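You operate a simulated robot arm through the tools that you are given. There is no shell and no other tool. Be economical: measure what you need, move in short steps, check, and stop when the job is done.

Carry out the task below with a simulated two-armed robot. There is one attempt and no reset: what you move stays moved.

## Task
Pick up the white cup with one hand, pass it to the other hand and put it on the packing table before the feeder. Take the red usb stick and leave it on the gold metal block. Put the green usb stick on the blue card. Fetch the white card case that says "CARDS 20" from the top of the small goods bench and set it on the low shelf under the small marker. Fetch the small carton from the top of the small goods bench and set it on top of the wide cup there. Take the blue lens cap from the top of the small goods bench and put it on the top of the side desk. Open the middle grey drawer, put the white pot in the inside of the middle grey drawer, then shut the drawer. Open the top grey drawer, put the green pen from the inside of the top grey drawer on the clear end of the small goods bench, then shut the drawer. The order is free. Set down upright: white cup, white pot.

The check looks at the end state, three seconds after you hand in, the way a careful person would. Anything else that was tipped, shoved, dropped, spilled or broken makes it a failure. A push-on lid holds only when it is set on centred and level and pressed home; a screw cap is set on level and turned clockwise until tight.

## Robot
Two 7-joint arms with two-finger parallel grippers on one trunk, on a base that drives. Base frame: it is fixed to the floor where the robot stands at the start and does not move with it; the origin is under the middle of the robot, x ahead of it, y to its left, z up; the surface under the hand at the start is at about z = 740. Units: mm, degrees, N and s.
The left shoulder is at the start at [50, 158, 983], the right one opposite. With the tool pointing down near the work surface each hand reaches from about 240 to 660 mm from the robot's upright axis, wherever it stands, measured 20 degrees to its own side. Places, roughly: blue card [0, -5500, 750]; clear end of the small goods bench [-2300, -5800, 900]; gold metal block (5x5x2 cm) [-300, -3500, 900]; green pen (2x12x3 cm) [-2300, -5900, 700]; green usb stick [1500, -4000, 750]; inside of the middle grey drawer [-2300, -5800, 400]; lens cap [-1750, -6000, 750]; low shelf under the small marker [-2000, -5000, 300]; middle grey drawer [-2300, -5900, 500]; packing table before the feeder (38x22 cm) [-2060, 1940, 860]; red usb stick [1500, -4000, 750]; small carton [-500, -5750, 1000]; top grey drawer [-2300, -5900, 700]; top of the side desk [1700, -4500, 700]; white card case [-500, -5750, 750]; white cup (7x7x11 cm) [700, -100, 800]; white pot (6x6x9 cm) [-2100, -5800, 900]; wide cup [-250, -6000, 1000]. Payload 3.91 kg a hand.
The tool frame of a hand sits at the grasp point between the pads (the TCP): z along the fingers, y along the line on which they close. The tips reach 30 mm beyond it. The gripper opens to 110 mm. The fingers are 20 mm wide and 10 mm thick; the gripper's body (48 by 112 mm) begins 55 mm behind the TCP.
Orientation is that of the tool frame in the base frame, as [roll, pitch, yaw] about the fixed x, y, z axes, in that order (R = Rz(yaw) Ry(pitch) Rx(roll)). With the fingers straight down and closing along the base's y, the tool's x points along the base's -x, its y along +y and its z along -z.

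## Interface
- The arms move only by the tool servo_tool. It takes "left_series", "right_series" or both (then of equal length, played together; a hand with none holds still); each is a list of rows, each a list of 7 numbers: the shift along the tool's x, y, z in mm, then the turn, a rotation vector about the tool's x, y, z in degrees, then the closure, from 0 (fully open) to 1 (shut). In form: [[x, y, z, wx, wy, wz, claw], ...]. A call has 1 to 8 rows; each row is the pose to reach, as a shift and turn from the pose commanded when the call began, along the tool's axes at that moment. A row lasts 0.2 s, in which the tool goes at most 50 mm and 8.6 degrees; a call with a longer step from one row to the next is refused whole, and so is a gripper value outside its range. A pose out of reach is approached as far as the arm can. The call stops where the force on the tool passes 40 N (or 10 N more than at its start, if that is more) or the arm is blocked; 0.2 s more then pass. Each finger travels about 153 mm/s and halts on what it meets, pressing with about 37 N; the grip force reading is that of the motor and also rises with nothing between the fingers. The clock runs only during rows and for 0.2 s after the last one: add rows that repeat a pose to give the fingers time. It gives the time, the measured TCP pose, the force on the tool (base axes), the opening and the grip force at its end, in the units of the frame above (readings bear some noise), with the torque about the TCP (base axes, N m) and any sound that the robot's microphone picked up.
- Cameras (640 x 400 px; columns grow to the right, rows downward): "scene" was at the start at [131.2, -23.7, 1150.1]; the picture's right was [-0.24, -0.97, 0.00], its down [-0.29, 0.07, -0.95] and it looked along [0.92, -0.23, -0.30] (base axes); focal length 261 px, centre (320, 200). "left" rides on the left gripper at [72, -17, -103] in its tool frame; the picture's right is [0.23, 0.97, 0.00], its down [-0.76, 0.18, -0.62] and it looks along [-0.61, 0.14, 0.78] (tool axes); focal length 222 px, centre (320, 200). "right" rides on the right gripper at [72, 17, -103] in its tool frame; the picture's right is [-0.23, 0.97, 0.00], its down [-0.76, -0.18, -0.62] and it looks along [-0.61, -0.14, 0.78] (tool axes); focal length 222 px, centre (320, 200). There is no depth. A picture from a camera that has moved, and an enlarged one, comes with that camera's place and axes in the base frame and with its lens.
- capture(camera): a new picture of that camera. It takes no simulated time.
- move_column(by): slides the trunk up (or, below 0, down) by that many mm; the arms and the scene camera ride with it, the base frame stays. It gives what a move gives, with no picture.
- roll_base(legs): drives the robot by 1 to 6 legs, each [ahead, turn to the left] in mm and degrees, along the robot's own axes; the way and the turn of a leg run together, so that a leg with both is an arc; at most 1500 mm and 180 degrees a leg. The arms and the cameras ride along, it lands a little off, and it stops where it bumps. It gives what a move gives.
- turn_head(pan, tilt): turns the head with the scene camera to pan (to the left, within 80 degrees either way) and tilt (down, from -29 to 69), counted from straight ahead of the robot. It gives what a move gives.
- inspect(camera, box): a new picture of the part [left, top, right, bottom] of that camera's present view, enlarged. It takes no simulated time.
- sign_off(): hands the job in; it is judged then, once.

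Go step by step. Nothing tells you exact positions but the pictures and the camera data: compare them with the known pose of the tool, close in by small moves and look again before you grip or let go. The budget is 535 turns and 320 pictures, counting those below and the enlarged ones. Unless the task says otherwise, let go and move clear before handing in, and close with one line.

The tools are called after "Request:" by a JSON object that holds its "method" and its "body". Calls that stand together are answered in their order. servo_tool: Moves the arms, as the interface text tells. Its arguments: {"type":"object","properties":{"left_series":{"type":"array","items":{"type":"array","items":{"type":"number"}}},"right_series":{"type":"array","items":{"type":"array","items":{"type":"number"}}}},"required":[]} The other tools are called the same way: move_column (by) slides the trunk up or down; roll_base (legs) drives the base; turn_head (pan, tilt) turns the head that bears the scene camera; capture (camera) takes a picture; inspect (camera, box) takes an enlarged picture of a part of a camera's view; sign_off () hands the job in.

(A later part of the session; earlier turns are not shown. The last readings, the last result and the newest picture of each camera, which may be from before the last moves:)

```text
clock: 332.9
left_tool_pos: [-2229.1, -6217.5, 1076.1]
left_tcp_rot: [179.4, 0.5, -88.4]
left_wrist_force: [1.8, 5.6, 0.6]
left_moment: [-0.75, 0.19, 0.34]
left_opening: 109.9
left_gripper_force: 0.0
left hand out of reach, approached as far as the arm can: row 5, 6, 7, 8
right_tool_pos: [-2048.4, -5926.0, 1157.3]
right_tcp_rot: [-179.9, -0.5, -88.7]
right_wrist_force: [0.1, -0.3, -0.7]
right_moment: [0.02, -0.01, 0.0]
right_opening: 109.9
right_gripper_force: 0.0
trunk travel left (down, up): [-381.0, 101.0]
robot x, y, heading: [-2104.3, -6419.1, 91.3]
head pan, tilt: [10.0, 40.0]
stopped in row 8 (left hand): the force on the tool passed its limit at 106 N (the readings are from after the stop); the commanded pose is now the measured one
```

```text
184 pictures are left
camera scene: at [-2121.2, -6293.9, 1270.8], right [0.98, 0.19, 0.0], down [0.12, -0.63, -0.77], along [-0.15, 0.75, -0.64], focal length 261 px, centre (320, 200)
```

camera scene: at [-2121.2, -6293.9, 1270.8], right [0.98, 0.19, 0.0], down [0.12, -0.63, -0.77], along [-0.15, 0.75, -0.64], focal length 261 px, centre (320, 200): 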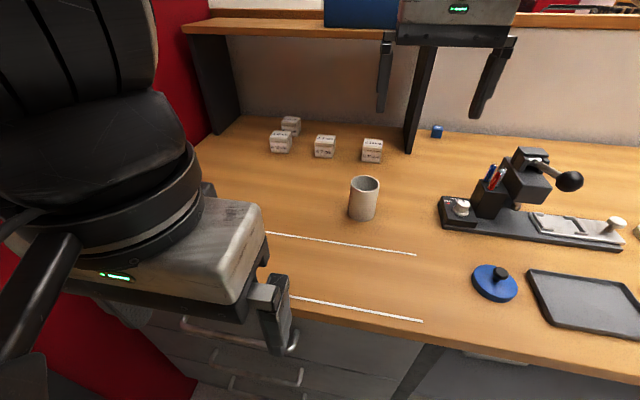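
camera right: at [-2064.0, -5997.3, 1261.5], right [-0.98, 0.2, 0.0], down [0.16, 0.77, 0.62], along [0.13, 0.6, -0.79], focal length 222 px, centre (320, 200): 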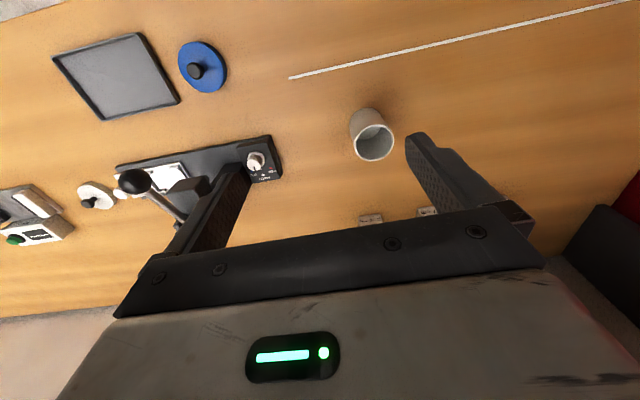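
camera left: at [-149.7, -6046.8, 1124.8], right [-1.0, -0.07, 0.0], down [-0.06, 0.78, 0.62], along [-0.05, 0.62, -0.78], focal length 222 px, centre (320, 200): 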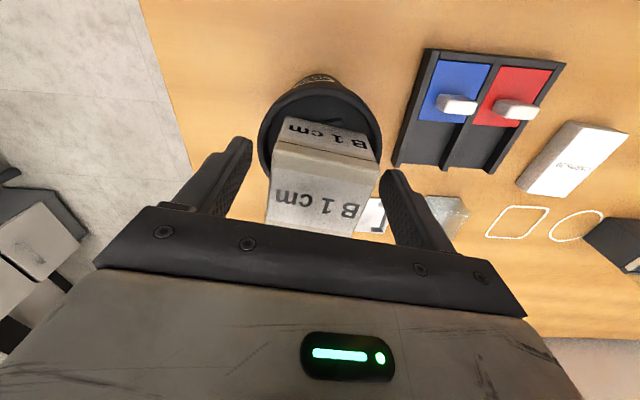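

Pot refined at [-2114, -5841]. I free the left hand forward a little and lower the right hand above the pot.

Request:
{"method": "servo_tool", "body": {"left_series": [[-15, 12, 0, 0, 0, 0, 0], [-30, 24, 0, 0, 0, 0, 0], [-45, 36, 0, 0, 0, 0, 0], [-60, 48, 0, 0, 0, 0, 0], [-70, 60, 0, 0, 0, 0, 0]], "right_series": [[-20, 15, 20, 0, 0, 0, 0], [-42, 30, 55, 0, 0, 0, 0], [-64, 46, 90, 0, 0, 0, 0], [-86.5, 64, 125, 0, 0, 0, 0], [-86.5, 64, 157, 0, 0, 0, 0]]}}

Request:
{"method": "capture", "body": {"camera": "right"}}

Request:
{"method": "inspect", "body": {"camera": "scene", "box": [290, 60, 450, 240]}}

```text
clock: 334.1
left_tool_pos: [-2290.0, -6149.6, 1074.6]
left_tcp_rot: [179.3, 0.5, -88.5]
left_wrist_force: [0.6, 0.3, -0.8]
left_moment: [-0.03, -0.03, 0.0]
left_opening: 109.8
left_gripper_force: 0.1
right_tool_pos: [-2114.4, -5840.0, 1000.4]
right_tcp_rot: [-179.9, -0.5, -88.8]
right_wrist_force: [-0.3, -0.3, 0.3]
right_moment: [0.02, -0.02, -0.01]
right_opening: 110.2
right_gripper_force: 0.0
trunk travel left (down, up): [-381.0, 101.0]
robot x, y, heading: [-2102.9, -6417.8, 91.2]
head pan, tilt: [10.0, 40.0]
```

```text
183 pictures are left
camera right: at [-2129.9, -5911.8, 1103.0], right [-0.98, 0.2, 0.0], down [0.16, 0.77, 0.62], along [0.13, 0.6, -0.79], focal length 222 px, centre (320, 200)
```

right: 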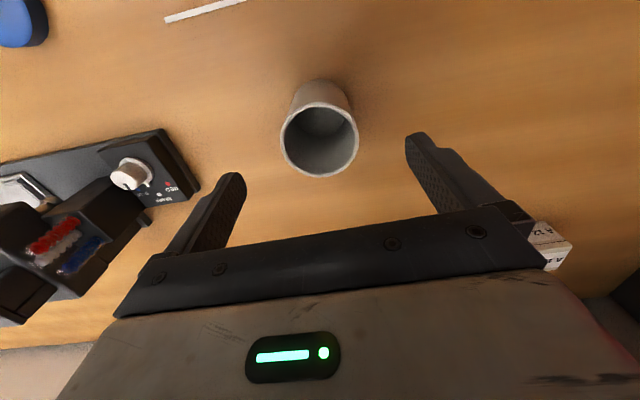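

```text
2.22 times, centred on (370, 150) of scene
camera zoom: at [-2120.9, -6293.7, 1270.8], right [0.98, 0.19, 0.0], down [0.12, -0.63, -0.77], along [-0.15, 0.75, -0.64], focal length 581 px, centre (209, 311)
```

zoom: 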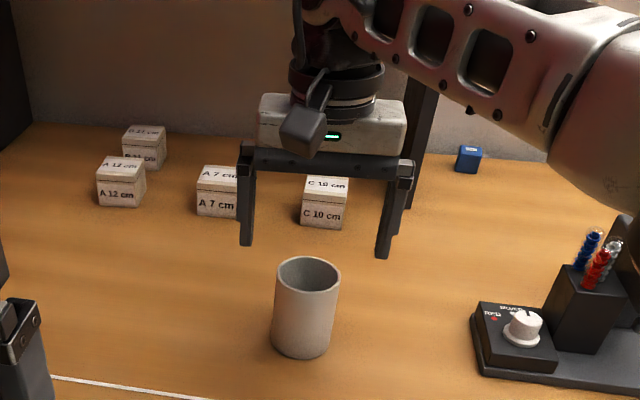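

I correct 8 mm in y, lower to the pot's upper half and grip.

Request:
{"method": "servo_tool", "body": {"right_series": [[4, 1, 25, 0, 0, 0, 0], [8, 2, 50, 0, 0, 0, 0], [8, 2, 78, 0, 0, 0, 0]]}}

Request:
{"method": "capture", "body": {"camera": "right"}}

Request:
{"method": "inspect", "body": {"camera": "scene", "box": [290, 60, 450, 240]}}

```text
clock: 334.9
left_tool_pos: [-2291.0, -6149.7, 1076.7]
left_tcp_rot: [179.5, 0.5, -88.7]
left_wrist_force: [0.1, -0.2, -0.9]
left_moment: [-0.01, 0.0, 0.01]
left_opening: 110.0
left_gripper_force: 0.0
right_tool_pos: [-2117.3, -5849.1, 922.2]
right_tcp_rot: [-179.8, -0.5, -88.7]
right_wrist_force: [0.2, 0.2, -1.3]
right_moment: [-0.01, -0.01, 0.01]
right_opening: 110.1
right_gripper_force: 0.0
trunk travel left (down, up): [-381.0, 101.0]
robot x, y, heading: [-2105.7, -6417.3, 91.3]
head pan, tilt: [10.0, 40.0]
```

```text
181 pictures are left
camera right: at [-2132.2, -5921.3, 1026.2], right [-0.98, 0.2, 0.0], down [0.16, 0.77, 0.62], along [0.13, 0.6, -0.79], focal length 222 px, centre (320, 200)
```

right: 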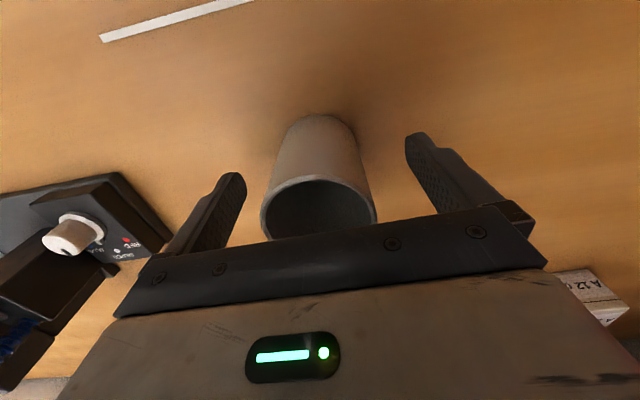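

```text
2.22 times, centred on (370, 150) of scene
camera zoom: at [-2121.2, -6293.7, 1270.8], right [0.98, 0.19, 0.0], down [0.12, -0.63, -0.77], along [-0.15, 0.75, -0.64], focal length 581 px, centre (209, 311)
```

zoom: 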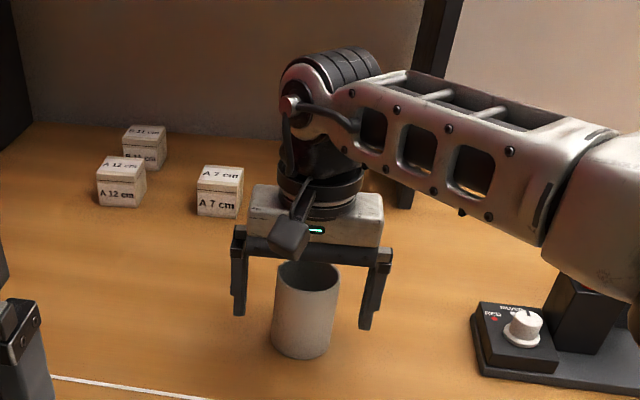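

Pot is centred between the fingers. I close.

Request:
{"method": "servo_tool", "body": {"right_series": [[0, 0, 0, 0, 0, 0, 0.3], [0, 0, 0, 0, 0, 0, 0.55], [0, 0, 0, 0, 0, 0, 0.8], [0, 0, 0, 0, 0, 0, 0.8], [0, 0, 0, 0, 0, 0, 0.8], [0, 0, -6, 0, 0, 0, 0.8], [0, 0, -20, 0, 0, 0, 0.8]]}}

Request:
{"method": "inspect", "body": {"camera": "scene", "box": [290, 60, 450, 240]}}

```text
clock: 336.5
left_tool_pos: [-2289.6, -6148.7, 1075.5]
left_tcp_rot: [179.3, 0.5, -88.6]
left_wrist_force: [0.1, 0.6, -0.2]
left_moment: [0.01, -0.02, -0.03]
left_opening: 110.2
left_gripper_force: 0.0
right_tool_pos: [-2116.2, -5851.2, 941.9]
right_tcp_rot: [-179.9, -0.4, -88.8]
right_wrist_force: [-0.2, 0.0, -1.5]
right_moment: [0.01, 0.0, 0.02]
right_opening: 59.4
right_gripper_force: 37.2
trunk travel left (down, up): [-381.0, 101.0]
robot x, y, heading: [-2103.0, -6420.0, 91.3]
head pan, tilt: [10.0, 40.0]
```

```text
2.22 times, centred on (370, 150) of scene
camera zoom: at [-2121.1, -6293.8, 1270.8], right [0.98, 0.19, 0.0], down [0.12, -0.63, -0.77], along [-0.15, 0.75, -0.64], focal length 581 px, centre (209, 311)
```

zoom: 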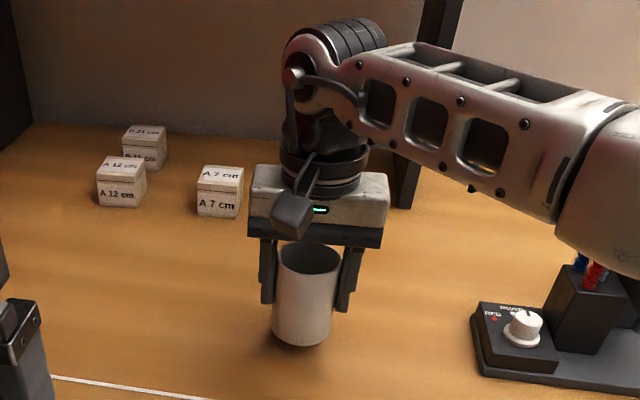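

Pot lifted. I raise it and bring it back toward me.

Request:
{"method": "servo_tool", "body": {"right_series": [[0, 0, -40, 0, 0, 0, 0.8], [0, 0, -80, 0, 0, 0, 0.8], [0, 0, -120, 0, 0, 0, 0.8], [30, -20, -140, 0, 0, 0, 0.8], [65, -45, -140, 0, 0, 0, 0.8], [100, -70, -140, 0, 0, 0, 0.8], [135, -95, -140, 0, 0, 0, 0.8], [170, -120, -140, 0, 0, 0, 0.8]]}}

Request:
{"method": "roll_base", "body": {"legs": [[-330, 0]]}}

Request:
{"method": "capture", "body": {"camera": "scene"}}

```text
clock: 338.3
left_tool_pos: [-2289.7, -6149.7, 1075.6]
left_tcp_rot: [179.4, 0.5, -88.7]
left_wrist_force: [-1.1, -0.5, -0.1]
left_moment: [0.0, -0.02, 0.01]
left_opening: 110.0
left_gripper_force: 0.0
right_tool_pos: [-1995.0, -6017.9, 1085.5]
right_tcp_rot: [-179.9, -0.5, -88.9]
right_wrist_force: [-0.2, -0.2, -0.8]
right_moment: [-0.03, -0.03, 0.03]
right_opening: 59.3
right_gripper_force: 36.4
trunk travel left (down, up): [-381.0, 101.0]
robot x, y, heading: [-2105.3, -6415.8, 91.2]
head pan, tilt: [10.0, 40.0]
```

```text
clock: 340.5
left_tool_pos: [-2283.7, -6477.3, 1075.7]
left_tcp_rot: [179.4, 0.6, -88.4]
left_wrist_force: [-0.7, -0.3, 0.2]
left_moment: [0.01, -0.01, -0.02]
left_opening: 110.2
left_gripper_force: 0.1
right_tool_pos: [-1987.4, -6344.7, 1085.9]
right_tcp_rot: [-179.9, -0.4, -88.6]
right_wrist_force: [-0.1, -0.3, -1.0]
right_moment: [-0.02, 0.0, 0.02]
right_opening: 59.6
right_gripper_force: 36.8
trunk travel left (down, up): [-381.0, 101.0]
robot x, y, heading: [-2094.0, -6743.4, 91.1]
head pan, tilt: [10.0, 40.0]
```

```text
178 pictures are left
camera scene: at [-2114.4, -6621.2, 1270.9], right [0.98, 0.2, 0.0], down [0.13, -0.63, -0.77], along [-0.15, 0.75, -0.64], focal length 261 px, centre (320, 200)
```

scene: 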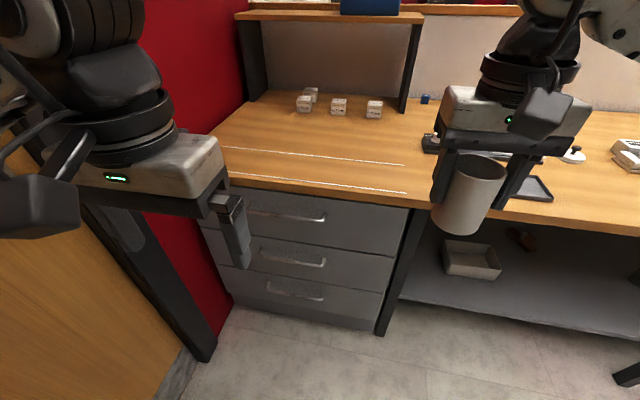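

I set the trunk lower and turn the left hand to point forward with the fingers closing vertically, for the drawer handle.

Request:
{"method": "move_column", "body": {"by": -200}}

Request:
{"method": "servo_tool", "body": {"left_series": [[0, 0, 0, 0, 0, -8.5, 0], [0, 0, 0, 0, 0, -17, 0], [0, 0, 0, 0, 0, -25.5, 0], [0, 0, 0, 0, 0, -34, 0], [0, 0, 0, 0, 0, -42.5, 0], [0, 0, 0, 0, 0, -51, 0], [0, 0, 0, 0, 0, -59.5, 0], [0, 0, 0, 0, 0, -68, 0]]}}

Request:
{"method": "servo_tool", "body": {"left_series": [[0, 0, 0, 0, 0, -7, 0], [0, 0, 0, 0, 0, -14, 0], [0, 0, 0, 0, 0, -21, 0]]}}

Request:
{"method": "servo_tool", "body": {"left_series": [[0, 0, 0, 8.5, 0, 0, 0], [0, 0, 0, 17, 0, 0, 0], [0, 0, 0, 25.5, 0, 0, 0], [0, 0, 0, 34, 0, 0, 0], [0, 0, 0, 42.5, 0, 0, 0], [0, 0, 0, 51, 0, 0, 0], [0, 0, 0, 59.5, 0, 0, 0], [0, 0, 0, 68, 0, 0, 0]]}}

Request:
{"method": "capture", "body": {"camera": "scene"}}

```text
clock: 342.6
left_tool_pos: [-2282.3, -6477.1, 876.5]
left_tcp_rot: [179.3, 0.5, -88.5]
left_wrist_force: [0.5, 0.7, 0.4]
left_moment: [-0.01, 0.0, 0.0]
left_opening: 110.0
left_gripper_force: 0.1
right_tool_pos: [-1988.4, -6344.0, 885.3]
right_tcp_rot: [-179.9, -0.5, -88.6]
right_wrist_force: [0.0, 1.1, -0.5]
right_moment: [-0.01, 0.0, -0.02]
right_opening: 59.3
right_gripper_force: 37.0
trunk travel left (down, up): [-181.0, 301.0]
robot x, y, heading: [-2100.7, -6743.2, 91.4]
head pan, tilt: [10.0, 40.0]
```

```text
clock: 344.4
left_tool_pos: [-2284.1, -6477.5, 876.7]
left_tcp_rot: [-179.7, 0.8, -20.4]
left_wrist_force: [0.7, 0.3, -1.1]
left_moment: [-0.03, -0.03, 0.02]
left_opening: 110.0
left_gripper_force: 0.0
right_tool_pos: [-1987.9, -6343.3, 884.8]
right_tcp_rot: [-179.9, -0.5, -88.5]
right_wrist_force: [0.3, -0.2, -1.8]
right_moment: [-0.04, 0.0, -0.03]
right_opening: 59.2
right_gripper_force: 37.3
trunk travel left (down, up): [-181.0, 301.0]
robot x, y, heading: [-2098.6, -6741.8, 91.4]
head pan, tilt: [10.0, 40.0]
```

```text
clock: 345.2
left_tool_pos: [-2284.6, -6476.2, 875.9]
left_tcp_rot: [-179.5, 0.6, 0.6]
left_wrist_force: [-0.3, 0.1, 0.8]
left_moment: [-0.02, 0.01, 0.0]
left_opening: 110.2
left_gripper_force: 0.0
right_tool_pos: [-1988.6, -6343.7, 884.3]
right_tcp_rot: [-179.9, -0.5, -88.6]
right_wrist_force: [0.6, 0.8, -1.4]
right_moment: [0.04, -0.02, 0.02]
right_opening: 59.1
right_gripper_force: 37.2
trunk travel left (down, up): [-181.0, 301.0]
robot x, y, heading: [-2098.4, -6743.5, 91.3]
head pan, tilt: [10.0, 40.0]
```

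```text
clock: 347.0
left_tool_pos: [-2158.3, -6386.9, 932.4]
left_tcp_rot: [-111.2, 0.6, 0.6]
left_wrist_force: [0.6, -0.7, -0.4]
left_moment: [0.01, 0.01, 0.05]
left_opening: 109.9
left_gripper_force: 0.1
left hand out of reach, approached as far as the arm can: row 2, 3, 4, 5, 6, 7, 8
right_tool_pos: [-1985.8, -6343.3, 885.3]
right_tcp_rot: [179.9, -0.5, -88.6]
right_wrist_force: [0.0, 0.3, -1.1]
right_moment: [-0.01, 0.01, -0.01]
right_opening: 59.5
right_gripper_force: 37.2
trunk travel left (down, up): [-181.0, 301.0]
robot x, y, heading: [-2095.7, -6743.7, 91.4]
head pan, tilt: [10.0, 40.0]
```

```text
177 pictures are left
camera scene: at [-2113.1, -6621.0, 1070.9], right [0.98, 0.19, 0.0], down [0.12, -0.63, -0.77], along [-0.15, 0.75, -0.64], focal length 261 px, centre (320, 200)
```

scene: 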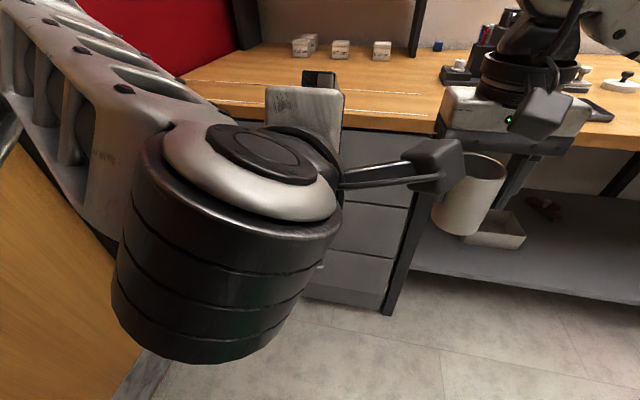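

The orientation works but needs more forward reach. I finish the tilt while moving the hand forward and left.

Request:
{"method": "servo_tool", "body": {"left_series": [[0, 0, 30, 7, 0, 0, 0], [0, 0, 60, 14, 0, 0, 0], [0, 0, 90, 22, 0, 0, 0]]}}

```text
clock: 347.8
left_tool_pos: [-2163.0, -6301.5, 894.5]
left_tcp_rot: [-89.4, 0.6, 0.4]
left_wrist_force: [0.0, 0.5, -0.9]
left_moment: [0.0, -0.01, -0.02]
left_opening: 110.1
left_gripper_force: 0.0
right_tool_pos: [-1987.5, -6344.1, 885.5]
right_tcp_rot: [-179.8, -0.5, -88.6]
right_wrist_force: [0.4, -0.1, -0.9]
right_moment: [-0.01, 0.02, -0.03]
right_opening: 59.6
right_gripper_force: 36.6
trunk travel left (down, up): [-181.0, 301.0]
robot x, y, heading: [-2094.6, -6742.1, 91.5]
head pan, tilt: [10.0, 40.0]
```

Now the hand points straight forward with vertical closing. I lower trunk and hand toward the middle handle's height.

Request:
{"method": "move_column", "body": {"by": -150}}

Request:
{"method": "servo_tool", "body": {"left_series": [[-28, 35, 8, 0, 0, 0, 0.3], [-55, 70, 16, 0, 0, 0, 0.4], [-83, 105, 24, 0, 0, 0, 0.5], [-110, 140, 32, 0, 0, 0, 0.5], [-137, 174, 40, 0, 0, 0, 0.5]]}}

Request:
{"method": "capture", "body": {"camera": "scene"}}

Request:
{"method": "capture", "body": {"camera": "left"}}

```text
clock: 349.6
left_tool_pos: [-2162.4, -6302.7, 744.7]
left_tcp_rot: [-89.5, 0.6, 0.4]
left_wrist_force: [-0.5, 0.0, -0.2]
left_moment: [0.0, -0.01, 0.01]
left_opening: 109.7
left_gripper_force: 0.1
right_tool_pos: [-1987.8, -6344.3, 736.4]
right_tcp_rot: [-179.9, -0.5, -88.6]
right_wrist_force: [0.0, -0.5, -2.0]
right_moment: [-0.04, 0.01, 0.01]
right_opening: 59.4
right_gripper_force: 37.3
trunk travel left (down, up): [-31.0, 451.0]
robot x, y, heading: [-2098.8, -6741.9, 91.2]
head pan, tilt: [10.0, 40.0]
```

```text
clock: 350.8
left_tool_pos: [-2188.9, -6296.0, 667.3]
left_tcp_rot: [-89.8, 0.7, 0.8]
left_wrist_force: [0.4, 0.2, -0.1]
left_moment: [-0.02, 0.03, -0.03]
left_opening: 54.9
left_gripper_force: 0.1
left hand out of reach, approached as far as the arm can: row 2, 3, 4, 5
right_tool_pos: [-1988.3, -6344.4, 734.7]
right_tcp_rot: [-179.9, -0.5, -88.6]
right_wrist_force: [-1.1, 0.4, -1.2]
right_moment: [-0.03, -0.02, 0.0]
right_opening: 59.4
right_gripper_force: 37.7
trunk travel left (down, up): [-31.0, 451.0]
robot x, y, heading: [-2098.2, -6743.0, 91.6]
head pan, tilt: [10.0, 40.0]
```

```text
176 pictures are left
camera scene: at [-2114.5, -6620.8, 920.8], right [0.98, 0.2, 0.0], down [0.13, -0.63, -0.77], along [-0.15, 0.75, -0.64], focal length 261 px, centre (320, 200)
```

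scene: 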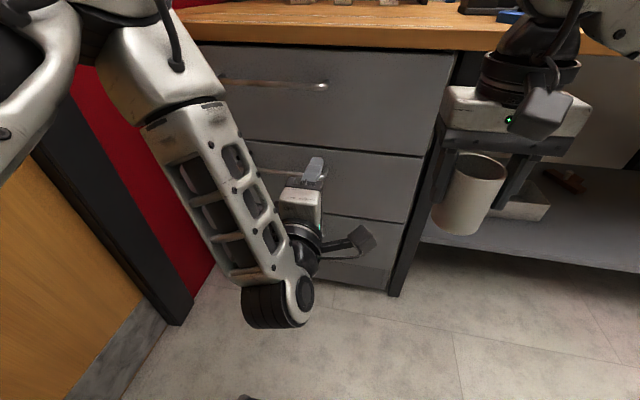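

```text
175 pictures are left
camera left: at [-2114.5, -6399.0, 681.1], right [0.22, 0.01, -0.98], down [-0.75, -0.63, -0.17], along [-0.62, 0.77, -0.13], focal length 222 px, centre (320, 200)
```

left: 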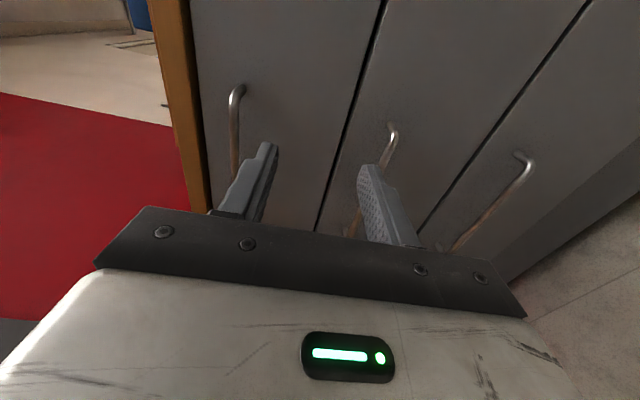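

The left camera shows the handles; the middle one is at z≈578 with its right end at x≈-2192. I move forward-down toward it.

Request:
{"method": "servo_tool", "body": {"left_series": [[-10, 20, 20, 0, 0, 0, 0.5], [-20, 40, 40, 0, 0, 0, 0.5], [-30, 60, 60, 0, 0, 0, 0.5], [-40, 80, 70, 0, 0, 0, 0.5], [-50, 91, 70, 0, 0, 0, 0.5]]}}

Request:
{"method": "capture", "body": {"camera": "left"}}

Request:
{"method": "capture", "body": {"camera": "scene"}}

```text
clock: 352.0
left_tool_pos: [-2160.1, -6259.8, 640.0]
left_tcp_rot: [-89.8, 0.5, 0.7]
left_wrist_force: [0.3, 0.0, 0.2]
left_moment: [0.01, 0.01, 0.01]
left_opening: 55.0
left_gripper_force: 0.0
left hand out of reach, approached as far as the arm can: row 1, 2, 3, 4, 5
right_tool_pos: [-1987.2, -6343.8, 735.3]
right_tcp_rot: [-179.9, -0.5, -88.6]
right_wrist_force: [0.1, 0.3, -1.0]
right_moment: [0.0, 0.0, 0.0]
right_opening: 59.7
right_gripper_force: 36.8
trunk travel left (down, up): [-31.0, 451.0]
robot x, y, heading: [-2093.8, -6745.1, 91.2]
head pan, tilt: [10.0, 40.0]
```

```text
174 pictures are left
camera left: at [-2085.4, -6362.0, 655.2], right [0.22, 0.01, -0.98], down [-0.76, -0.63, -0.17], along [-0.62, 0.78, -0.13], focal length 222 px, centre (320, 200)
```

left: 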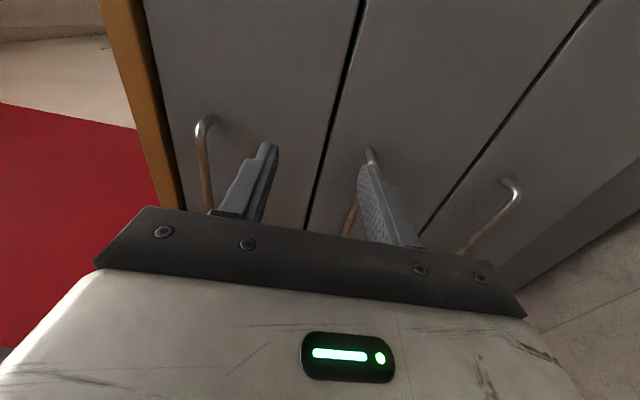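

```text
173 pictures are left
camera scene: at [-2114.4, -6620.8, 920.8], right [0.98, 0.2, 0.0], down [0.13, -0.63, -0.77], along [-0.15, 0.75, -0.64], focal length 261 px, centre (320, 200)
```

scene: 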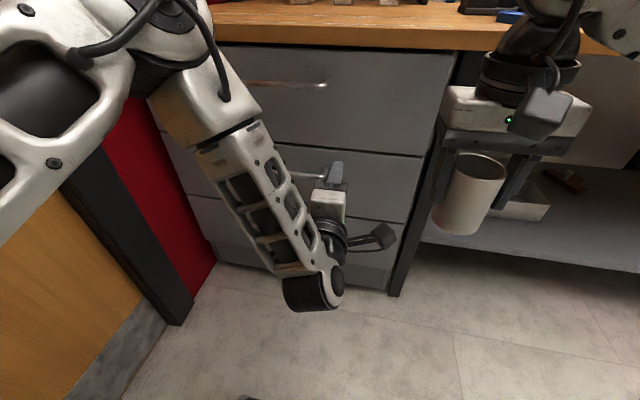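

Pointing straight forward is at the reach limit here. I use a 45° forward-down posture instead, which lets one finger go behind the bar.

Request:
{"method": "servo_tool", "body": {"left_series": [[0, 0, -10, -7.5, 0, 0, 0.5], [0, 0, -20, -15, 0, 0, 0.5], [0, 0, -30, -22.5, 0, 0, 0.5], [0, 0, -30, -30, 0, 0, 0.5], [0, 0, -30, -37.5, 0, 0, 0.5], [0, 0, -30, -45, 0, 0, 0.5]]}}

Request:
{"method": "capture", "body": {"camera": "scene"}}

```text
clock: 353.4
left_tool_pos: [-2161.3, -6287.3, 639.8]
left_tcp_rot: [-134.7, 0.6, 0.4]
left_wrist_force: [0.7, -0.2, 0.1]
left_moment: [0.02, -0.01, 0.0]
left_opening: 55.1
left_gripper_force: 0.0
right_tool_pos: [-1987.9, -6344.1, 734.9]
right_tcp_rot: [-179.9, -0.5, -88.6]
right_wrist_force: [0.1, -0.3, -1.3]
right_moment: [0.01, -0.01, 0.0]
right_opening: 59.4
right_gripper_force: 37.5
trunk travel left (down, up): [-31.0, 451.0]
robot x, y, heading: [-2093.1, -6742.1, 91.3]
head pan, tilt: [10.0, 40.0]
```

```text
172 pictures are left
camera scene: at [-2114.4, -6620.8, 920.8], right [0.98, 0.2, 0.0], down [0.13, -0.63, -0.77], along [-0.15, 0.75, -0.64], focal length 261 px, centre (320, 200)
```

scene: 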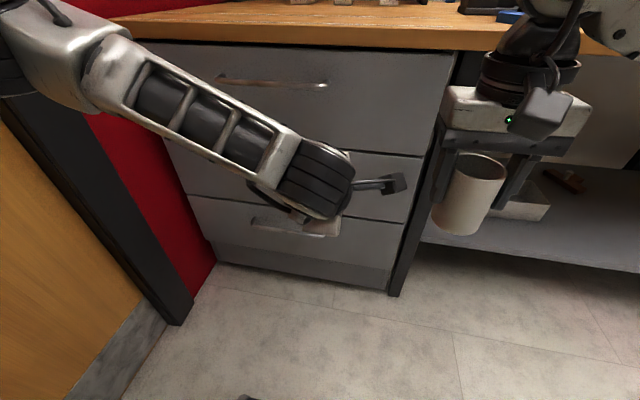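

Request:
{"method": "capture", "body": {"camera": "left"}}

```text
171 pictures are left
camera left: at [-2087.3, -6348.6, 722.3], right [0.23, -0.68, -0.69], down [-0.75, -0.57, 0.32], along [-0.62, 0.45, -0.64], focal length 222 px, centre (320, 200)
```

left: 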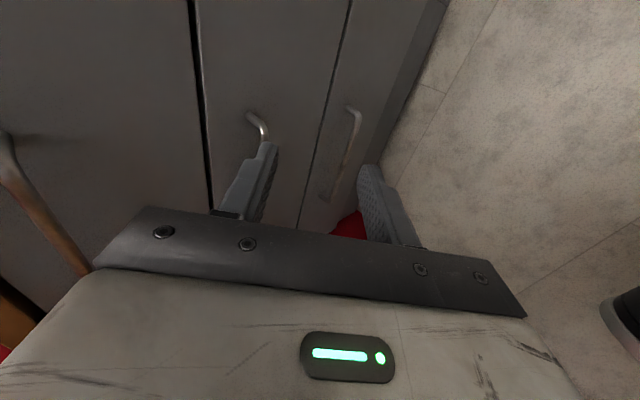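

The middle bar's right end triangulates well to [-2194, -6150, 580]. I bring the left hand to a pre-grip pose at x≈-2235.

Request:
{"method": "servo_tool", "body": {"left_series": [[-19, -14, 16, 0, 0, 0, 0.6], [-37, -27, 32, 0, 0, 0, 0.67], [-56, -41, 48, 0, 0, 0, 0.67], [-74, -54.4, 64.3, 0, 0, 0, 0.67]]}}

Request:
{"method": "capture", "body": {"camera": "left"}}

```text
clock: 354.4
left_tool_pos: [-2236.3, -6201.5, 634.4]
left_tcp_rot: [-134.4, 0.7, 0.4]
left_wrist_force: [-0.6, 0.0, 0.2]
left_moment: [0.01, -0.01, 0.01]
left_opening: 36.1
left_gripper_force: 0.0
right_tool_pos: [-1987.8, -6344.3, 736.9]
right_tcp_rot: [-179.8, -0.5, -88.6]
right_wrist_force: [0.9, -0.2, -1.5]
right_moment: [-0.01, 0.03, 0.0]
right_opening: 59.4
right_gripper_force: 36.2
trunk travel left (down, up): [-31.0, 451.0]
robot x, y, heading: [-2095.4, -6746.3, 91.1]
head pan, tilt: [10.0, 40.0]
```

```text
170 pictures are left
camera left: at [-2162.2, -6264.4, 716.8], right [0.22, -0.68, -0.7], down [-0.75, -0.57, 0.32], along [-0.62, 0.45, -0.64], focal length 222 px, centre (320, 200)
```

left: 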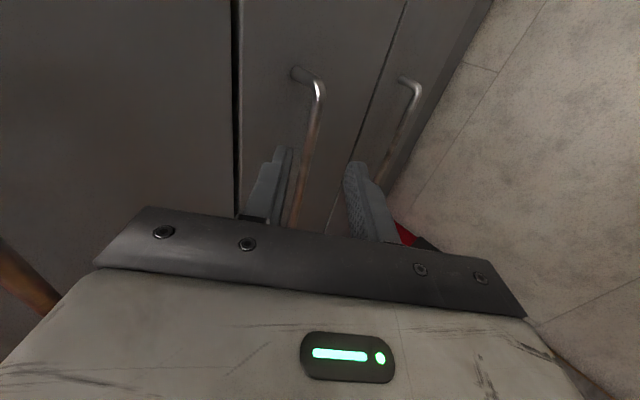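

Request:
{"method": "servo_tool", "body": {"left_series": [[0, -3, 20, 0, 0, 0, 0.67], [0, -5, 38, 0, 0, 0, 0.67]]}}

Request:
{"method": "capture", "body": {"camera": "left"}}

```text
clock: 355.0
left_tool_pos: [-2235.3, -6172.3, 611.1]
left_tcp_rot: [-134.5, 0.7, 0.6]
left_wrist_force: [0.0, -0.1, -0.6]
left_moment: [-0.01, 0.02, -0.03]
left_opening: 36.5
left_gripper_force: 0.0
right_tool_pos: [-1988.3, -6343.5, 735.3]
right_tcp_rot: [-179.9, -0.4, -88.6]
right_wrist_force: [0.7, -0.1, -1.6]
right_moment: [-0.05, 0.01, -0.02]
right_opening: 59.2
right_gripper_force: 37.0
trunk travel left (down, up): [-31.0, 451.0]
robot x, y, heading: [-2096.8, -6747.4, 91.3]
head pan, tilt: [10.0, 40.0]
```

```text
169 pictures are left
camera left: at [-2162.6, -6233.5, 694.0], right [0.22, -0.68, -0.7], down [-0.75, -0.57, 0.32], along [-0.62, 0.45, -0.64], focal length 222 px, centre (320, 200)
```

left: 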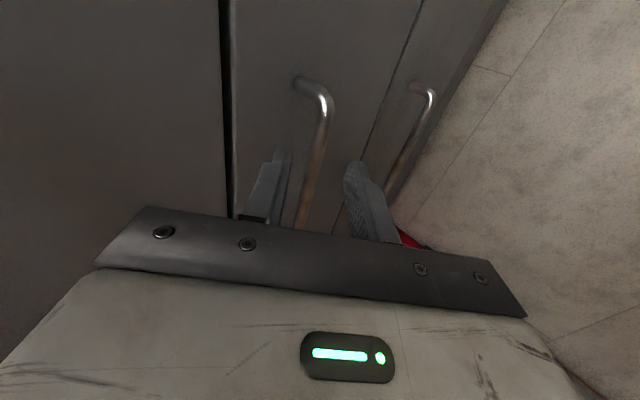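

The bar runs between the fingers. I advance and close on it.

Request:
{"method": "servo_tool", "body": {"left_series": [[0, 1, 12, 0, 0, 0, 0.67], [0, 2, 22, 0, 0, 0, 0.67], [0, 2, 22, 0, 0, 0, 0.85], [0, 2, 22, 0, 0, 0, 1], [0, 2, 22, 0, 0, 0, 1], [0, 2, 22, 0, 0, 0, 1]]}}

Request:
{"method": "capture", "body": {"camera": "left"}}

```text
clock: 356.4
left_tool_pos: [-2236.6, -6158.0, 593.2]
left_tcp_rot: [-134.4, 0.7, 0.6]
left_wrist_force: [0.6, 0.7, 0.4]
left_moment: [0.0, -0.01, 0.0]
left_opening: 0.0
left_gripper_force: 36.7
right_tool_pos: [-1987.5, -6344.3, 735.2]
right_tcp_rot: [-179.9, -0.4, -88.7]
right_wrist_force: [0.2, 0.0, -2.3]
right_moment: [0.0, 0.01, 0.02]
right_opening: 59.5
right_gripper_force: 36.8
trunk travel left (down, up): [-31.0, 451.0]
robot x, y, heading: [-2097.8, -6747.9, 91.2]
head pan, tilt: [10.0, 40.0]
```

```text
168 pictures are left
camera left: at [-2163.0, -6220.2, 676.6], right [0.23, -0.68, -0.7], down [-0.75, -0.58, 0.32], along [-0.62, 0.45, -0.64], focal length 222 px, centre (320, 200)
```

left: 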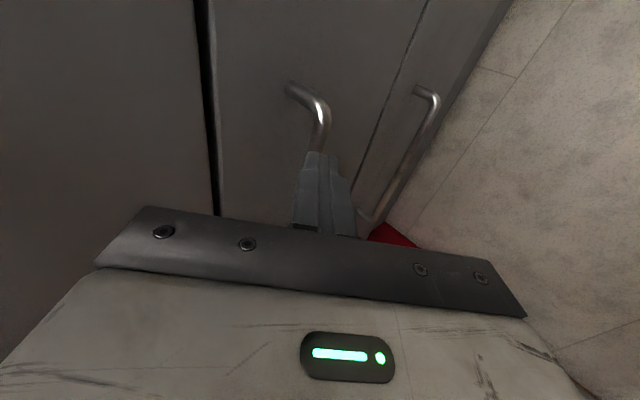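

The bar is ~8 mm beyond the tips; new triangulation puts it at [y -6129, z 570]. I back off a little, reopen, and advance further.

Request:
{"method": "servo_tool", "body": {"left_series": [[0, 0, -12, 0, 0, 0, 1], [0, -4, -12, 0, 0, 0, 0.67], [0, -4, -12, 0, 0, 0, 0.65], [0, -4, 6, 0, 0, 0, 0.65], [0, -4, 16, 0, 0, 0, 0.65], [0, -4, 24, 0, 0, 0, 0.65]]}}

Request:
{"method": "capture", "body": {"camera": "left"}}

```text
clock: 357.8
left_tool_pos: [-2237.0, -6139.8, 579.7]
left_tcp_rot: [-134.5, 0.5, 0.5]
left_wrist_force: [0.9, -0.2, 0.4]
left_moment: [0.04, -0.01, 0.02]
left_opening: 38.3
left_gripper_force: 0.0
right_tool_pos: [-1987.5, -6343.5, 735.6]
right_tcp_rot: [-179.9, -0.5, -88.6]
right_wrist_force: [-0.6, 0.6, -2.2]
right_moment: [0.0, 0.04, 0.0]
right_opening: 59.1
right_gripper_force: 36.5
trunk travel left (down, up): [-31.0, 451.0]
robot x, y, heading: [-2097.0, -6745.5, 91.8]
head pan, tilt: [10.0, 40.0]
```

```text
167 pictures are left
camera left: at [-2163.4, -6201.1, 662.4], right [0.23, -0.68, -0.7], down [-0.75, -0.58, 0.32], along [-0.62, 0.45, -0.64], focal length 222 px, centre (320, 200)
```

left: 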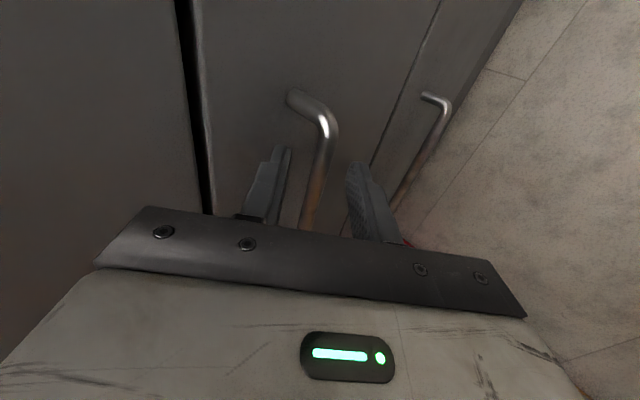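

Now I close on it again.

Request:
{"method": "servo_tool", "body": {"left_series": [[0, 0, 3, 0, 0, 0, 0.65], [0, 0, 3, 0, 0, 0, 0.85], [0, 0, 3, 0, 0, 0, 1], [0, 0, 3, 0, 0, 0, 1], [0, 0, 3, 0, 0, 0, 1]]}}

Request:
{"method": "capture", "body": {"camera": "left"}}

```text
clock: 359.0
left_tool_pos: [-2237.6, -6136.9, 578.2]
left_tcp_rot: [-134.5, 0.6, 0.5]
left_wrist_force: [-1.2, 0.8, -0.3]
left_moment: [0.01, -0.08, 0.14]
left_opening: 11.6
left_gripper_force: 44.5
right_tool_pos: [-1988.1, -6344.7, 734.7]
right_tcp_rot: [-179.9, -0.4, -88.6]
right_wrist_force: [0.0, -0.8, -1.7]
right_moment: [0.01, -0.03, 0.0]
right_opening: 60.0
right_gripper_force: 37.2
trunk travel left (down, up): [-31.0, 451.0]
robot x, y, heading: [-2096.3, -6744.8, 91.4]
head pan, tilt: [10.0, 40.0]
```

```text
166 pictures are left
camera left: at [-2163.4, -6198.5, 660.8], right [0.23, -0.68, -0.7], down [-0.75, -0.58, 0.32], along [-0.62, 0.45, -0.64], focal length 222 px, centre (320, 200)
```

left: 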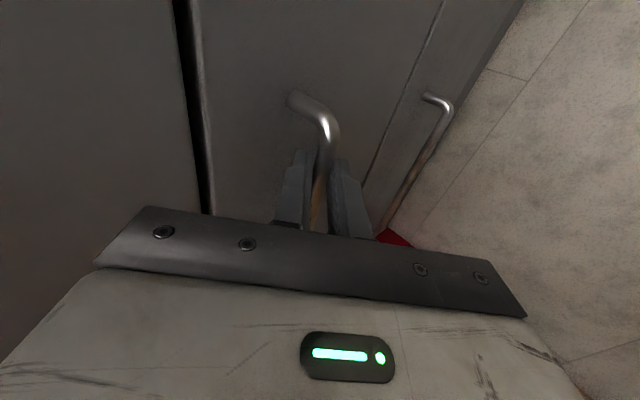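

The bar is gripped (11.6 mm). I pull the drawer open by driving straight back 260 mm.

Request:
{"method": "roll_base", "body": {"legs": [[-130, 0], [-130, 0]]}}

Request:
{"method": "capture", "body": {"camera": "scene"}}

Request:
{"method": "capture", "body": {"camera": "left"}}

```text
clock: 361.1
left_tool_pos: [-2238.1, -6392.4, 577.8]
left_tcp_rot: [-134.7, 0.9, 1.2]
left_wrist_force: [-28.5, -0.3, 6.2]
left_moment: [0.08, 0.32, 0.12]
left_opening: 11.5
left_gripper_force: 45.1
right_tool_pos: [-1982.1, -6602.6, 735.3]
right_tcp_rot: [-179.8, -0.5, -88.7]
right_wrist_force: [0.1, -0.7, -1.5]
right_moment: [0.02, 0.02, -0.03]
right_opening: 59.3
right_gripper_force: 37.0
trunk travel left (down, up): [-31.0, 451.0]
robot x, y, heading: [-2092.0, -7004.0, 91.2]
head pan, tilt: [10.0, 40.0]
```

```text
165 pictures are left
camera scene: at [-2109.6, -6879.0, 920.9], right [0.98, 0.19, 0.0], down [0.13, -0.63, -0.77], along [-0.15, 0.75, -0.64], focal length 261 px, centre (320, 200)
```

scene: 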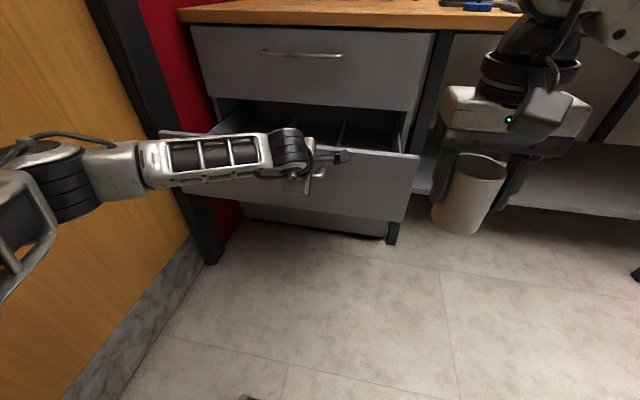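

```text
164 pictures are left
camera left: at [-2162.4, -6454.2, 660.4], right [0.23, -0.68, -0.7], down [-0.74, -0.58, 0.32], along [-0.63, 0.44, -0.64], focal length 222 px, centre (320, 200)
```

left: 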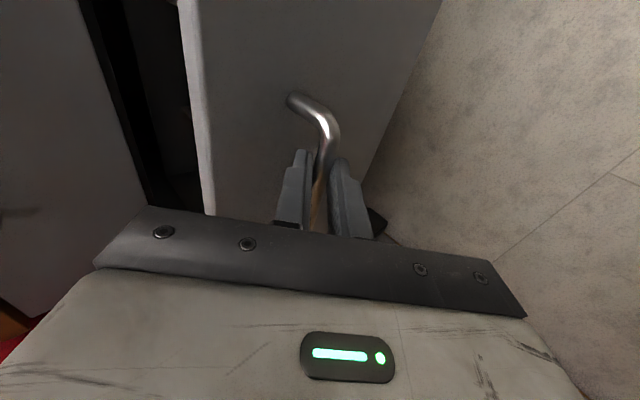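

The middle drawer is open by about 255 mm. I release the handle, withdraw the left hand, and raise the trunk to look inside.

Request:
{"method": "servo_tool", "body": {"left_series": [[0, 0, 0, 0, 0, 0, 0.8], [0, 0, 0, 0, 0, 0, 0.65], [0, 0, -15, 0, 0, 0, 0.65], [0, 0, -40, 0, 0, 0, 0.65], [0, 0, -80, 0, 0, 0, 0.5], [0, 0, -120, 0, 0, 0, 0.5]]}}

Request:
{"method": "move_column", "body": {"by": 250}}

Request:
{"method": "turn_head", "body": {"pan": 8, "tilt": 45}}

Request:
{"method": "capture", "body": {"camera": "scene"}}

```text
clock: 362.5
left_tool_pos: [-2233.7, -6479.2, 662.9]
left_tcp_rot: [-134.6, 1.1, 1.4]
left_wrist_force: [0.3, 0.0, -0.8]
left_moment: [0.0, 0.0, -0.01]
left_opening: 54.8
left_gripper_force: 0.1
right_tool_pos: [-1980.8, -6602.8, 734.4]
right_tcp_rot: [-179.9, -0.5, -88.6]
right_wrist_force: [0.2, 0.3, -1.0]
right_moment: [0.0, 0.01, 0.0]
right_opening: 59.5
right_gripper_force: 37.1
trunk travel left (down, up): [-31.0, 451.0]
robot x, y, heading: [-2091.0, -7002.4, 91.2]
head pan, tilt: [10.0, 40.0]
```

```text
clock: 365.1
left_tool_pos: [-2232.9, -6479.6, 912.2]
left_tcp_rot: [-134.5, 0.9, 1.2]
left_wrist_force: [-0.4, 0.2, -0.1]
left_moment: [0.01, 0.01, 0.02]
left_opening: 55.0
left_gripper_force: 0.1
right_tool_pos: [-1981.7, -6601.6, 984.8]
right_tcp_rot: [-179.8, -0.5, -88.7]
right_wrist_force: [-0.1, -0.4, -1.5]
right_moment: [-0.01, 0.06, -0.01]
right_opening: 59.3
right_gripper_force: 36.7
trunk travel left (down, up): [-281.0, 201.0]
robot x, y, heading: [-2089.0, -7002.3, 91.3]
head pan, tilt: [10.0, 40.0]
```

```text
clock: 365.8
left_tool_pos: [-2235.5, -6479.3, 913.1]
left_tcp_rot: [-134.5, 1.0, 1.3]
left_wrist_force: [-0.6, -0.6, -0.6]
left_moment: [0.01, -0.03, 0.01]
left_opening: 55.0
left_gripper_force: 0.0
right_tool_pos: [-1981.4, -6602.1, 985.8]
right_tcp_rot: [-179.9, -0.5, -88.7]
right_wrist_force: [-0.3, 0.3, -2.2]
right_moment: [0.01, 0.01, -0.03]
right_opening: 59.6
right_gripper_force: 37.0
trunk travel left (down, up): [-281.0, 201.0]
robot x, y, heading: [-2092.9, -7002.9, 91.1]
head pan, tilt: [8.0, 45.0]
```

```text
163 pictures are left
camera scene: at [-2105.4, -6881.7, 1163.5], right [0.99, 0.16, 0.0], down [0.11, -0.7, -0.71], along [-0.11, 0.7, -0.71], focal length 261 px, centre (320, 200)
```

scene: 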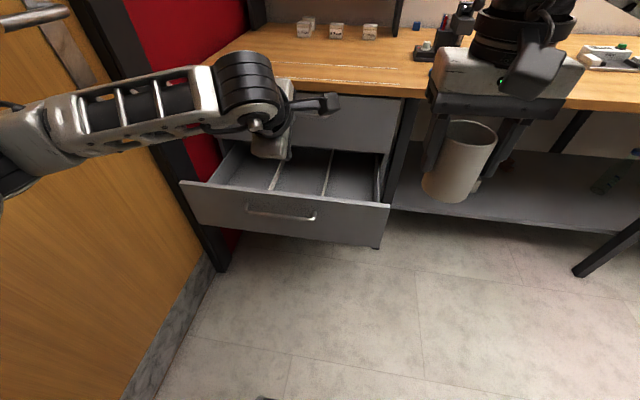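

Request:
{"method": "inspect", "body": {"camera": "scene", "box": [170, 80, 410, 260]}}

```text
2.22 times, centred on (290, 170) of scene
camera zoom: at [-2105.4, -6881.7, 1163.5], right [0.99, 0.16, 0.0], down [0.11, -0.7, -0.71], along [-0.11, 0.7, -0.71], focal length 581 px, centre (387, 267)
```

zoom: 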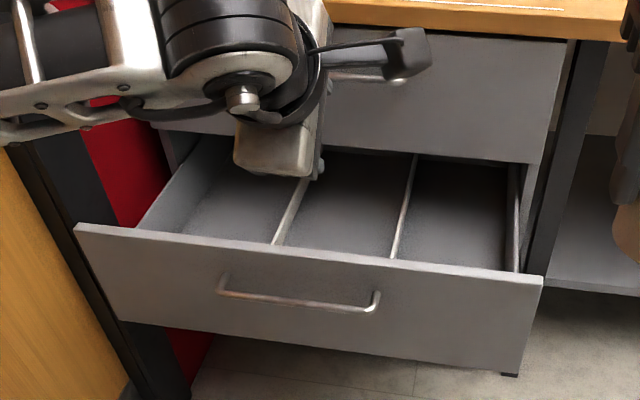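

The drawer has three compartments with dividers at x≈-2342 and -2183; I'll put the pot in the right one (centre x≈-2097). I pull the left hand back and drive forward.

Request:
{"method": "servo_tool", "body": {"left_series": [[0, 0, -47, 0, 0, 0, 0.5], [0, 0, -94, 0, 0, 0, 0.5], [0, 0, -140, 0, 0, 0, 0.5]]}}

Request:
{"method": "roll_base", "body": {"legs": [[200, 0]]}}

Request:
{"method": "capture", "body": {"camera": "scene"}}

Request:
{"method": "capture", "body": {"camera": "right"}}

```text
clock: 366.6
left_tool_pos: [-2231.3, -6576.7, 1012.2]
left_tcp_rot: [-134.6, 1.1, 1.3]
left_wrist_force: [-1.0, -0.6, -0.3]
left_moment: [0.02, 0.01, -0.01]
left_opening: 54.8
left_gripper_force: 0.1
right_tool_pos: [-1982.2, -6600.3, 984.0]
right_tcp_rot: [-179.9, -0.5, -88.7]
right_wrist_force: [-0.3, 0.0, -2.1]
right_moment: [-0.02, 0.02, 0.0]
right_opening: 59.4
right_gripper_force: 37.1
trunk travel left (down, up): [-281.0, 201.0]
robot x, y, heading: [-2090.9, -7002.8, 91.5]
head pan, tilt: [8.0, 45.0]
```

```text
clock: 368.2
left_tool_pos: [-2235.7, -6376.4, 1011.3]
left_tcp_rot: [-134.6, 1.0, 1.2]
left_wrist_force: [0.0, 0.0, -0.2]
left_moment: [0.05, -0.01, 0.01]
left_opening: 55.1
left_gripper_force: 0.0
right_tool_pos: [-1987.1, -6402.0, 985.1]
right_tcp_rot: [-179.9, -0.5, -88.6]
right_wrist_force: [-0.3, -0.1, -0.8]
right_moment: [-0.01, 0.0, 0.01]
right_opening: 59.5
right_gripper_force: 37.1
trunk travel left (down, up): [-281.0, 201.0]
robot x, y, heading: [-2094.6, -6804.4, 91.1]
head pan, tilt: [8.0, 45.0]
```

```text
161 pictures are left
camera scene: at [-2109.6, -6682.5, 1163.5], right [0.99, 0.16, 0.0], down [0.11, -0.7, -0.71], along [-0.11, 0.7, -0.71], focal length 261 px, centre (320, 200)
```

scene: 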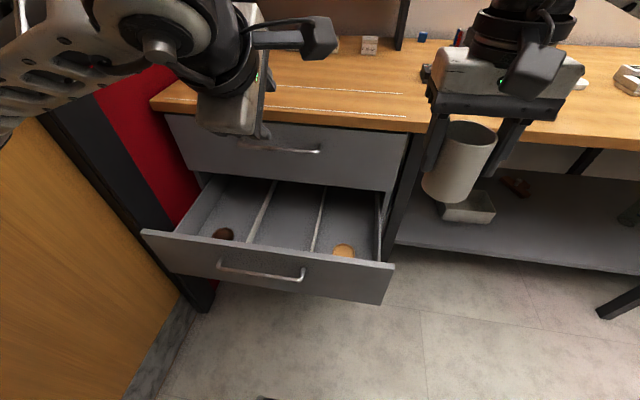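

```text
160 pictures are left
camera right: at [-2001.6, -6474.2, 1088.4], right [-0.98, 0.2, 0.0], down [0.16, 0.77, 0.62], along [0.13, 0.6, -0.79], focal length 222 px, centre (320, 200)
```

right: 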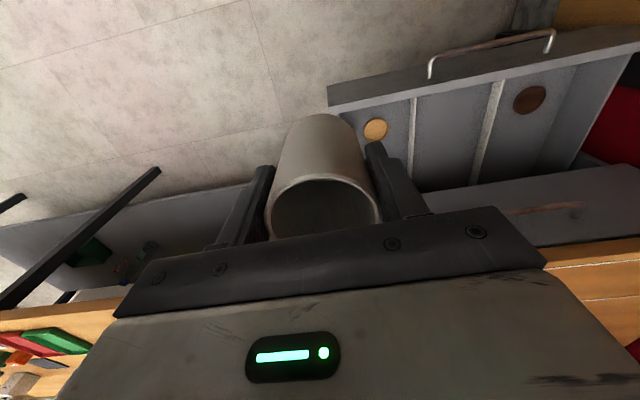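

The left and right compartments hold round pieces, so I'll use the empty middle one (centre x≈-2268). First I bring the left hand back into its downward rest pose to clear the way.

Request:
{"method": "servo_tool", "body": {"left_series": [[0, 0, 0, -7.5, 0, 0, 0], [-8, 0, 0, -15, 0, 0, 0], [-16, 0, 0, -22.5, 0, 0, 0], [-24, 0, 0, -30, 0, 0, 0], [-32, 0, 0, -37.5, 0, 0, 0], [-40, 0, 0, -45, 0, 0, 0]]}}

Request:
{"method": "servo_tool", "body": {"left_series": [[0, 0, 0, 0, 0, 8.5, 0], [0, 8, 0, 0, 0, 17, 0], [0, 18, 0, 0, 0, 25.5, 0], [0, 28, 0, 0, 0, 34, 0], [0, 38, 0, 0, 0, 42.5, 0], [0, 48, 0, 0, 0, 51, 0], [0, 58, 0, 0, 0, 59.5, 0], [0, 70, 0, 0, 0, 68, 0]]}}

Request:
{"method": "capture", "body": {"camera": "scene"}}

```text
clock: 369.6
left_tool_pos: [-2275.6, -6378.0, 1013.6]
left_tcp_rot: [-179.8, 1.1, 1.1]
left_wrist_force: [-0.2, 0.1, -0.4]
left_moment: [-0.01, -0.01, -0.01]
left_opening: 110.0
left_gripper_force: 0.1
right_tool_pos: [-1986.3, -6402.3, 984.7]
right_tcp_rot: [-180.0, -0.6, -88.6]
right_wrist_force: [0.9, 0.4, -1.7]
right_moment: [-0.03, -0.02, -0.02]
right_opening: 59.4
right_gripper_force: 36.7
trunk travel left (down, up): [-281.0, 201.0]
robot x, y, heading: [-2093.8, -6800.0, 91.3]
head pan, tilt: [8.0, 45.0]
```

```text
clock: 371.4
left_tool_pos: [-2274.1, -6449.4, 1012.4]
left_tcp_rot: [179.2, 0.8, -66.9]
left_wrist_force: [-0.2, 0.4, 0.0]
left_moment: [0.04, -0.01, 0.04]
left_opening: 110.3
left_gripper_force: 0.0
right_tool_pos: [-1985.5, -6403.3, 985.7]
right_tcp_rot: [-179.9, -0.5, -88.5]
right_wrist_force: [-0.9, 0.8, -1.0]
right_moment: [-0.02, -0.01, -0.01]
right_opening: 59.4
right_gripper_force: 36.9
trunk travel left (down, up): [-281.0, 201.0]
robot x, y, heading: [-2097.1, -6802.6, 91.3]
head pan, tilt: [8.0, 45.0]
```

```text
159 pictures are left
camera scene: at [-2109.6, -6682.8, 1163.5], right [0.99, 0.16, 0.0], down [0.11, -0.7, -0.71], along [-0.11, 0.7, -0.71], focal length 261 px, centre (320, 200)
```

scene: 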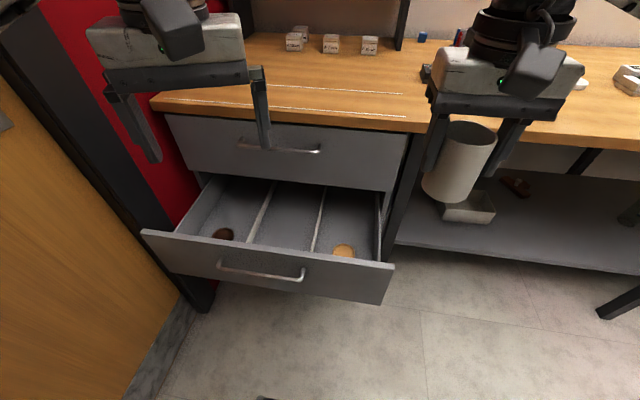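

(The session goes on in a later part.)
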